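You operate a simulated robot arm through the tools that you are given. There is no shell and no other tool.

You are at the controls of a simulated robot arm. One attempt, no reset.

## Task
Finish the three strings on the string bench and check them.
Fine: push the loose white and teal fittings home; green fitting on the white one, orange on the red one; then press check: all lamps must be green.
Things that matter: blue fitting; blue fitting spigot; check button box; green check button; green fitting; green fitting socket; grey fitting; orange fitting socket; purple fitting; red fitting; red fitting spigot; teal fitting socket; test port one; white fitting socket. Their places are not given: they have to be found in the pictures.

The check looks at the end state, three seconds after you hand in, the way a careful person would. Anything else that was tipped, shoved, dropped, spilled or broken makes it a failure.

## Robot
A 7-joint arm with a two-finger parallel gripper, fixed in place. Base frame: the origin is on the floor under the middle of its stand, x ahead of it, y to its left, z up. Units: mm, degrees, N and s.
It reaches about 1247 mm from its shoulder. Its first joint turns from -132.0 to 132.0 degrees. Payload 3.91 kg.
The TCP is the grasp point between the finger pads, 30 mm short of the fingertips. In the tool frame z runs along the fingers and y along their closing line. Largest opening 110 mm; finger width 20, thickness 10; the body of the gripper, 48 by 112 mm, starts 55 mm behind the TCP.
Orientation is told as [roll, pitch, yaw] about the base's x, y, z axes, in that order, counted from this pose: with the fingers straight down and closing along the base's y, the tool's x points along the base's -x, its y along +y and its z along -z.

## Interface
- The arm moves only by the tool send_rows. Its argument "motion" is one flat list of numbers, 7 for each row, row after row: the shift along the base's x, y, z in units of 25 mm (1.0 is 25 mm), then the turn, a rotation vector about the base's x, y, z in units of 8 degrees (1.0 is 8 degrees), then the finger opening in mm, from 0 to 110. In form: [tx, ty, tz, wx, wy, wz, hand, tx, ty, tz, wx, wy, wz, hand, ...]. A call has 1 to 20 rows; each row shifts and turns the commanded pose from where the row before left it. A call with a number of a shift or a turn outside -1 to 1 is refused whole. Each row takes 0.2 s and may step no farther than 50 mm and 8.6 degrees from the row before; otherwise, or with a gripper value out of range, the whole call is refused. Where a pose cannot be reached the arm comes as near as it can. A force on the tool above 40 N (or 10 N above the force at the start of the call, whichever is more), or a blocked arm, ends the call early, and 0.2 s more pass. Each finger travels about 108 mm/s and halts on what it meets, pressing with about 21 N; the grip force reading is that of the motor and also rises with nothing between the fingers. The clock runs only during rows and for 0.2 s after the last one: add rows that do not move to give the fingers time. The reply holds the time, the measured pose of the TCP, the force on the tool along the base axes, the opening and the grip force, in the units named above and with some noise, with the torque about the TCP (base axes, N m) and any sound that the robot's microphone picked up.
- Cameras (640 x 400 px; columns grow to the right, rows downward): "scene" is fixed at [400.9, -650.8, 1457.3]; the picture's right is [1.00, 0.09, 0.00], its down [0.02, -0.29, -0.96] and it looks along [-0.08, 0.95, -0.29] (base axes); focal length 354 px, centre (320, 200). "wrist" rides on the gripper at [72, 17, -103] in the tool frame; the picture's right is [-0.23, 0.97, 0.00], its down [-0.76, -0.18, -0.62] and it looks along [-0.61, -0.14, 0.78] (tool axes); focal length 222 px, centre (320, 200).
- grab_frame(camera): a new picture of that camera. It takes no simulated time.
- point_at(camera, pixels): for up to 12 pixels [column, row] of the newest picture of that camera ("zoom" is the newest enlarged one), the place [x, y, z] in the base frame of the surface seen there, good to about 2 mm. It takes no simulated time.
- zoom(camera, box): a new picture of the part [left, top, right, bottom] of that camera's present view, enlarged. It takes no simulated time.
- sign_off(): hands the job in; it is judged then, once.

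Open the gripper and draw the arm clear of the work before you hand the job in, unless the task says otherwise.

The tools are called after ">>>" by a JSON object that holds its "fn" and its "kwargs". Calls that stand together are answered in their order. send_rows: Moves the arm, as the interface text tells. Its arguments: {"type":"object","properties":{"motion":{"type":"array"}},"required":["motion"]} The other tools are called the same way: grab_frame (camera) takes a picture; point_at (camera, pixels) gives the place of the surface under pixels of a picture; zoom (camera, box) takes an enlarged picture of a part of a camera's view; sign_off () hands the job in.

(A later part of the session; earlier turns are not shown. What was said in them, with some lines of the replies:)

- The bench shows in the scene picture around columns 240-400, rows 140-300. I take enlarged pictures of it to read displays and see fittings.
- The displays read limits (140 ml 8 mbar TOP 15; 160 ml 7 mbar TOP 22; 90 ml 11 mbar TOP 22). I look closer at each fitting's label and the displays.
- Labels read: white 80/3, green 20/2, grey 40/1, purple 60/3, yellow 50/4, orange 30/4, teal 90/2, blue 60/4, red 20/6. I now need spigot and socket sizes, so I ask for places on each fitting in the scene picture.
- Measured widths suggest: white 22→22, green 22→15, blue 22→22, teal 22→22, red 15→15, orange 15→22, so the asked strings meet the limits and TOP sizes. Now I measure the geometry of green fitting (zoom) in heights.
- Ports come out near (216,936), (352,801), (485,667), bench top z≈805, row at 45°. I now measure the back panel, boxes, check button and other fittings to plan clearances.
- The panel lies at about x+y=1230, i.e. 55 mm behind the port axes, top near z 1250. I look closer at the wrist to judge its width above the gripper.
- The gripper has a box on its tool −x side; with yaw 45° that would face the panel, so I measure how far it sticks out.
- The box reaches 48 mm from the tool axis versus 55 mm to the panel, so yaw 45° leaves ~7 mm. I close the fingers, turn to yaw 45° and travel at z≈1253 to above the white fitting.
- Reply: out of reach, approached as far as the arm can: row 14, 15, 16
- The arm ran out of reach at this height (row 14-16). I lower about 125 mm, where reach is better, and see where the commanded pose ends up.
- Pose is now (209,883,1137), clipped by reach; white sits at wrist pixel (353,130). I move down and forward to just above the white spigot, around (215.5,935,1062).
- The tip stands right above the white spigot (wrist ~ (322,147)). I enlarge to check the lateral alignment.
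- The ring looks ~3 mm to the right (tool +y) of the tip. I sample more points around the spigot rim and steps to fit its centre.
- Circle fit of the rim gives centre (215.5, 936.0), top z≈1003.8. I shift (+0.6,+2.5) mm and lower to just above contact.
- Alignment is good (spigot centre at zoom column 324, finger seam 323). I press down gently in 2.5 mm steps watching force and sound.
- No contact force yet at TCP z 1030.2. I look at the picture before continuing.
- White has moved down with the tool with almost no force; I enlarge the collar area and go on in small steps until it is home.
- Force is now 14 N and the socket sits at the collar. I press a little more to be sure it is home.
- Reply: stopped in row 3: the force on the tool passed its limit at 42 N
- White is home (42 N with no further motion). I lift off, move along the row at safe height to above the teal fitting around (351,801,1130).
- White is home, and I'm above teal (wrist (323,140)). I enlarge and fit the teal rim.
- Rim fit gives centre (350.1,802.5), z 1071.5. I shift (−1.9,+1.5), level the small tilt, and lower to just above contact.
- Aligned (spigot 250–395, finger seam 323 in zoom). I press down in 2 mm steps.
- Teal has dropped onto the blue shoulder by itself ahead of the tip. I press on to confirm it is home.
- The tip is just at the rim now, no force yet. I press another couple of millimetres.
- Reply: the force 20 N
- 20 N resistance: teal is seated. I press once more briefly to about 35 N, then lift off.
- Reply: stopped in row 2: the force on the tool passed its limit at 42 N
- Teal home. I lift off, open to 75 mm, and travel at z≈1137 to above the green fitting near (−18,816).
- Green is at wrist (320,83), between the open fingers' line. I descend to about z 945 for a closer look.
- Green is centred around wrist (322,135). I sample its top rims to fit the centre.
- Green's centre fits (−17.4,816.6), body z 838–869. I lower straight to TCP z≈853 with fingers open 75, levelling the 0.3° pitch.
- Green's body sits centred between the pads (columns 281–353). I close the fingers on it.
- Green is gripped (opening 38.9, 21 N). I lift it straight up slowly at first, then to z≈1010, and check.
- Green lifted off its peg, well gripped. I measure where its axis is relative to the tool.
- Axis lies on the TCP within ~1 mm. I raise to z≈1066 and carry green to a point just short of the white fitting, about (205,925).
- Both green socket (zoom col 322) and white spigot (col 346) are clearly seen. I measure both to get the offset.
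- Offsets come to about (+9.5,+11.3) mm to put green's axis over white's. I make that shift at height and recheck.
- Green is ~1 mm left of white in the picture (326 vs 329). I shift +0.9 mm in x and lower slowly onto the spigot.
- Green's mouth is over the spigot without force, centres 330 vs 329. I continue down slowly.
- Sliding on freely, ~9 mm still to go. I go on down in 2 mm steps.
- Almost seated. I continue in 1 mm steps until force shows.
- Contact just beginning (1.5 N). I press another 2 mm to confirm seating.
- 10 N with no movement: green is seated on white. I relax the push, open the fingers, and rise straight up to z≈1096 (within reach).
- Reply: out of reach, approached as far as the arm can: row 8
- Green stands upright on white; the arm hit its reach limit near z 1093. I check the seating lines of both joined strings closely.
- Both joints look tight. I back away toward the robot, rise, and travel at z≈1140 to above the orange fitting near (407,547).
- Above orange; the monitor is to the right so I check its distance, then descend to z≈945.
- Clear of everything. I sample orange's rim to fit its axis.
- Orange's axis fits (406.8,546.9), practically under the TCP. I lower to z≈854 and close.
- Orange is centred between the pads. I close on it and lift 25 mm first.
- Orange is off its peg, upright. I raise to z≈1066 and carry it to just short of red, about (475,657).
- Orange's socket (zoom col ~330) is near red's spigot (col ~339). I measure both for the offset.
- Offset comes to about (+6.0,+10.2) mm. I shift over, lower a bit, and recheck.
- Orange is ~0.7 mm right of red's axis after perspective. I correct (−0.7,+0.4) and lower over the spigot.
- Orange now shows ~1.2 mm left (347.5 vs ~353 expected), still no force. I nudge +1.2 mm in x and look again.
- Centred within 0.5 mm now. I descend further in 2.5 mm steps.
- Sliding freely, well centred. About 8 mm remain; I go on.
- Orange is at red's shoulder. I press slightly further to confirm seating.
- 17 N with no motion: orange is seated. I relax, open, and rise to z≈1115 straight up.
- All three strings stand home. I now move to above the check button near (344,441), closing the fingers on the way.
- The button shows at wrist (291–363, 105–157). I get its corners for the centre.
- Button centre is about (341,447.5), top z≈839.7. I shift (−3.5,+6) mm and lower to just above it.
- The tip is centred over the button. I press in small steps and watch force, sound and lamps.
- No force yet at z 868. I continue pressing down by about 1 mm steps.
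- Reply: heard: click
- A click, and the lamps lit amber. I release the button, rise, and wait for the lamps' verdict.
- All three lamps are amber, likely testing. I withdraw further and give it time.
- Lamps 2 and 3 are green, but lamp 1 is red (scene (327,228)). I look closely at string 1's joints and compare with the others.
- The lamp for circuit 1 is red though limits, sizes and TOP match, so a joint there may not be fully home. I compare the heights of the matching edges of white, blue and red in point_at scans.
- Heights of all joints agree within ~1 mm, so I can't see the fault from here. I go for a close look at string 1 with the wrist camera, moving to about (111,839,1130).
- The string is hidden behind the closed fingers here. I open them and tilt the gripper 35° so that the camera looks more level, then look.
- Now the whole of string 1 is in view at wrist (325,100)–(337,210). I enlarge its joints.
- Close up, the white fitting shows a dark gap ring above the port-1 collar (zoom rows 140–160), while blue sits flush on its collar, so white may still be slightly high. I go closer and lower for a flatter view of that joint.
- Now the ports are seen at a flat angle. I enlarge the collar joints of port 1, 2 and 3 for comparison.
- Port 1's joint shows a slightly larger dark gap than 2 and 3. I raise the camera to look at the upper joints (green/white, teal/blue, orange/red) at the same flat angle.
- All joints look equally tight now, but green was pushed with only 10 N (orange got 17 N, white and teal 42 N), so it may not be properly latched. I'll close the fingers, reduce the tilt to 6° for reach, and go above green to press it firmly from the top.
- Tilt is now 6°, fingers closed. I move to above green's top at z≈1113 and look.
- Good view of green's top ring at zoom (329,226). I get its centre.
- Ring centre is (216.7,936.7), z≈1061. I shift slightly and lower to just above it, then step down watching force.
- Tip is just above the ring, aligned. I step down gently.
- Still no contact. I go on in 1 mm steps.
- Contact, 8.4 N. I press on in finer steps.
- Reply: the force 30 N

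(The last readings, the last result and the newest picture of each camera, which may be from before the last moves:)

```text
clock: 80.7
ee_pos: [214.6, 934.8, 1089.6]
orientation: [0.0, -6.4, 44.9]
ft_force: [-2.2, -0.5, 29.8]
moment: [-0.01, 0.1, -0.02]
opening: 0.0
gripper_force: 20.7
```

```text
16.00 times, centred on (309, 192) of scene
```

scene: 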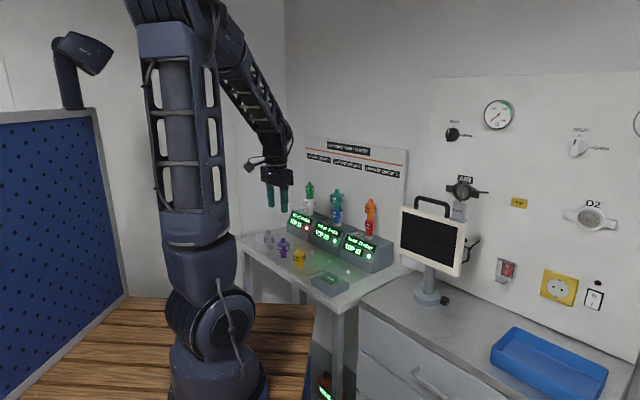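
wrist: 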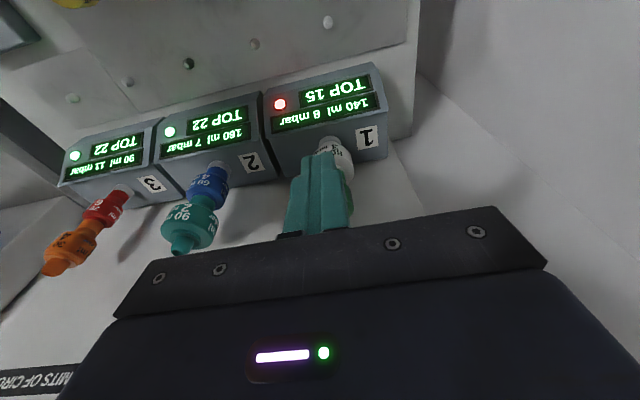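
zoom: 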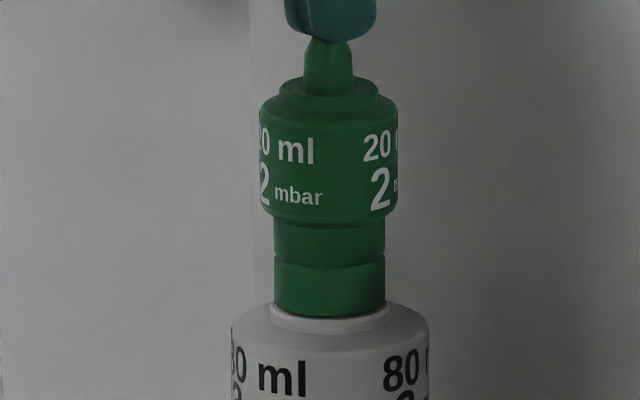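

30 N and holding. I press to about 38 N, then look for any change.

>>> {"fn": "send_rows", "kwargs": {"motion": [0, 0, -0.015, 0, 0, 0, 0, 0, 0, 0, 0, 0, 0, 0]}}

>>> {"fn": "zoom", "kwargs": {"camera": "scene", "box": [297, 185, 321, 215]}}

```text
clock: 81.2
ee_pos: [214.2, 934.9, 1090.2]
orientation: [0.0, -6.4, 45.0]
ft_force: [-2.0, -2.9, 9.4]
moment: [-0.09, 0.07, 0.02]
opening: 0.0
gripper_force: 21.1
stopped in row 2: the force on the tool passed its limit at 41 N (the readings are from after the stop); the commanded pose is now the measured one
```

```text
13.33 times, centred on (309, 200) of scene
```

zoom: 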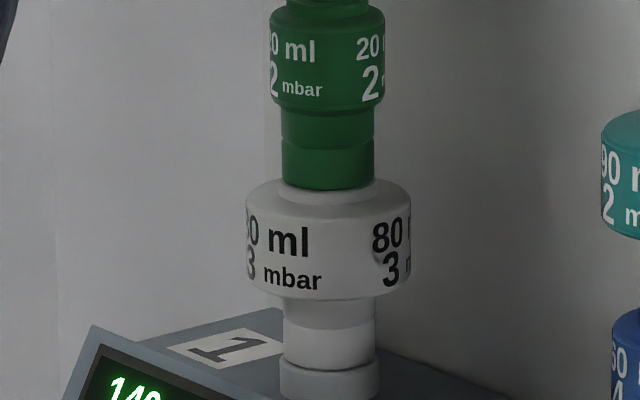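

Pressed to 41 N with no further motion. I lift off, back away, level the tool and travel to the check button for another test.

>>> {"fn": "send_rows", "kwargs": {"motion": [0, 0, 0.5, 0, 0, 0, 0, -0.7, -0.7, 0, 0, 0, 0, 0, -0.7, -0.7, 0, 0, 0, 0, 0, -0.7, -0.7, 0, -0.53, 0.53, 0, 0, -0.7, -0.7, 0, 0, 0, 0, 0, 0.463, -0.98, 0, 0, 0, 0, 0, 0.463, -0.98, 0, 0, 0, 0, 0, 0.463, -0.98, 0, 0, 0, 0, 0, 0.463, -0.98, 0, 0, 0, 0, 0, 0.463, -0.98, 0, 0, 0, 0, 0, 0.463, -0.98, 0, 0, 0, 0, 0, 0.463, -0.98, 0, 0, 0, 0, 0, 0.463, -0.98, 0, 0, 0, 0, 0, 0.463, -0.98, 0, 0, 0, 0, 0, 0.463, -0.98, 0, 0, 0, 0, 0, 0.463, -0.98, 0, 0, 0, 0, 0, 0.463, -0.98, 0, 0, 0, 0, 0, 0.463, -0.98, -0.5, 0, 0, 0, 0, 0.463, -0.98, -0.7, 0, 0, 0, 0]}}

>>> {"fn": "zoom", "kwargs": {"camera": "scene", "box": [285, 180, 405, 280]}}

```text
clock: 85.2
ee_pos: [310.5, 520.5, 1071.1]
orientation: [0.1, -0.4, 45.1]
ft_force: [-0.1, -0.1, 0.8]
moment: [-0.02, -0.02, -0.01]
opening: 0.2
gripper_force: 21.6
```

```text
4.00 times, centred on (345, 230) of scene
```

zoom: 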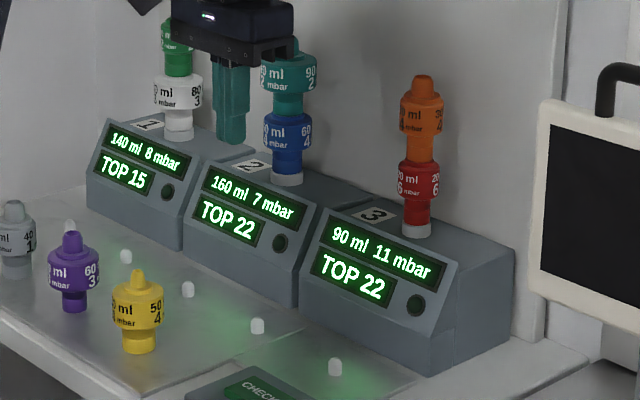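

Lamps are off again, ready for another test. I go down to just above the button.

>>> {"fn": "send_rows", "kwargs": {"motion": [0.305, -0.73, -0.8, 0, 0, 0, 0, 0.305, -0.73, -0.8, 0, 0, 0, 0, 0.305, -0.73, -0.8, 0, 0, 0, 0, 0.305, -0.73, -0.8, 0, 0, 0, 0, 0, 0, -0.9, 0, 0.05, 0, 0, 0, 0, -0.9, 0, 0, 0, 0, 0, 0, -0.9, 0, 0, 0, 0, 0, 0, -0.9, 0, 0, 0, 0, 0, 0, -0.9, 0, 0, 0, 0, 0, 0, -0.12, 0, 0, 0, 0, 0, 0, 0, 0, 0, 0, 0]}}

>>> {"fn": "zoom", "kwargs": {"camera": "scene", "box": [308, 255, 356, 300]}}

```text
clock: 87.6
ee_pos: [338.4, 450.2, 875.1]
orientation: [0.3, -0.1, 44.9]
ft_force: [-0.6, 0.7, 0.0]
moment: [-0.01, -0.01, -0.02]
opening: 0.0
gripper_force: 21.2
```

```text
8.89 times, centred on (332, 278) of scene
```

zoom: 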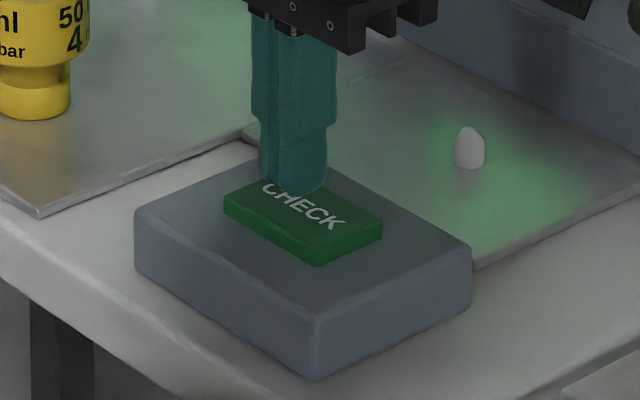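

Slightly off to the back-left of the button; I shift (+2,−3) mm and press.

>>> {"fn": "send_rows", "kwargs": {"motion": [0.08, -0.12, 0, 0, 0, 0, 0, 0, 0, -0.1, 0, 0, 0, 0, 0, 0, -0.1, 0, 0, 0, 0, 0, 0, -0.08, 0, 0, 0, 0, 0, 0, -0.06, 0, 0, 0, 0]}}

```text
clock: 88.8
ee_pos: [341.6, 445.6, 867.5]
orientation: [0.3, -0.1, 45.0]
ft_force: [0.3, 0.7, 0.7]
moment: [-0.04, 0.04, -0.01]
opening: 0.3
gripper_force: 20.9
```

Contact just starting. I press 2–3 mm further for the click.

>>> {"fn": "send_rows", "kwargs": {"motion": [0, 0, -0.05, 0, 0, 0, 0, 0, 0, -0.05, 0, 0, 0, 0]}}

```text
clock: 89.4
ee_pos: [340.3, 445.1, 865.3]
orientation: [0.3, -0.1, 44.9]
ft_force: [0.2, 0.3, 2.1]
moment: [0.03, -0.06, 0.0]
opening: 0.5
gripper_force: 20.7
heard: click
```

Click heard. I release, withdraw upward toward the robot side, and watch the lamps.

>>> {"fn": "send_rows", "kwargs": {"motion": [0, 0, 0.2, 0, 0, 0, 0, 0, 0, 0.5, 0, 0, 0, 0, 0, 0, 0.8, 0, 0, 0, 0, -0.5, -0.4, 0.9, 0, 0, 0, 0, -0.5, -0.4, 0.9, 0, 0, 0, 0, -0.7, -0.4, 0.9, 0, 0, 0, 0, -0.7, -0.3, 0.9, 0, 0, 0, 0, -0.7, -0.3, 0.9, 0, 0, 0, 0, -0.7, 0, 0.9, 0, 0, 0, 0, -0.7, 0, 0.9, 0, 0, 0, 0, -0.7, 0, 0.9, 0, 0, 0, 0, -0.7, 0, 0.5, 0, 0, 0, 0, 0, 0, 0, 0, 0, 0, 0]}}

>>> {"fn": "zoom", "kwargs": {"camera": "scene", "box": [285, 180, 405, 280]}}

```text
clock: 92.2
ee_pos: [194.2, 401.2, 1096.1]
orientation: [0.2, -0.1, 45.0]
ft_force: [-0.6, 0.9, -0.4]
moment: [-0.01, 0.0, -0.03]
opening: 0.3
gripper_force: 20.8
```

```text
4.00 times, centred on (345, 230) of scene
```

zoom: 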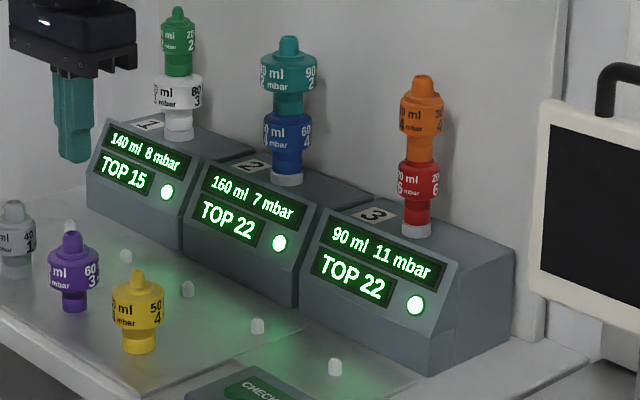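

All three lamps are green. The arm is clear; I open the gripper and take one last look.

>>> {"fn": "send_rows", "kwargs": {"motion": [0, 0, 0, 0, 0, 0, 50, 0, 0, 0, 0, 0, 0, 100]}}

>>> {"fn": "grab_frame", "kwargs": {"camera": "scene"}}

>>> {"fn": "zoom", "kwargs": {"camera": "scene", "box": [240, 170, 400, 305]}}

```text
clock: 92.8
ee_pos: [192.7, 401.9, 1093.9]
orientation: [0.3, -0.1, 45.0]
ft_force: [0.6, -0.3, -0.3]
moment: [-0.01, 0.0, -0.01]
opening: 99.9
gripper_force: 0.1
```

```text
taken
```

scene: 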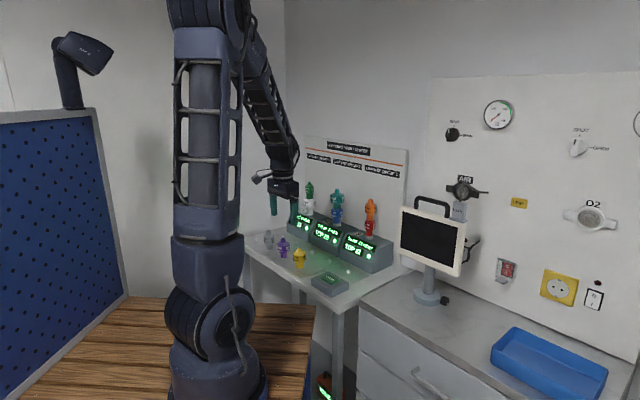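

```text
2.96 times, centred on (320, 238) of scene
```

zoom: 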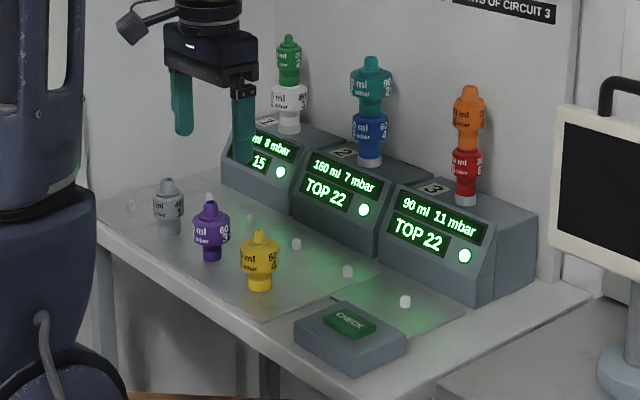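

The three strings stand home and all lamps are green (zoom (280,172), (364,210), (464,256)). Grey, purple and yellow are untouched, and the gripper is open and clear of the bench, so I hand in.

>>> {"fn": "sign_off", "kwargs": {}}

```text
The job is handed in.
```

All three strings are finished. The last check gave a green lamp on every circuit, and I handed the job in with the lamps still lit.

- **White and teal:** both were pushed home and held against about 42 N without moving further.
- **Green on white:** the first check showed red for circuit 1. I had seated green with only about 10 N, so I pressed it again from the top to about 41 N. The second check then passed.
- **Orange on red:** it seated at about 17 N and passed both checks.

Grey, purple and yellow were not touched. I saw nothing tipped or shoved on the bench. The gripper was open and clear of the work when I signed off.
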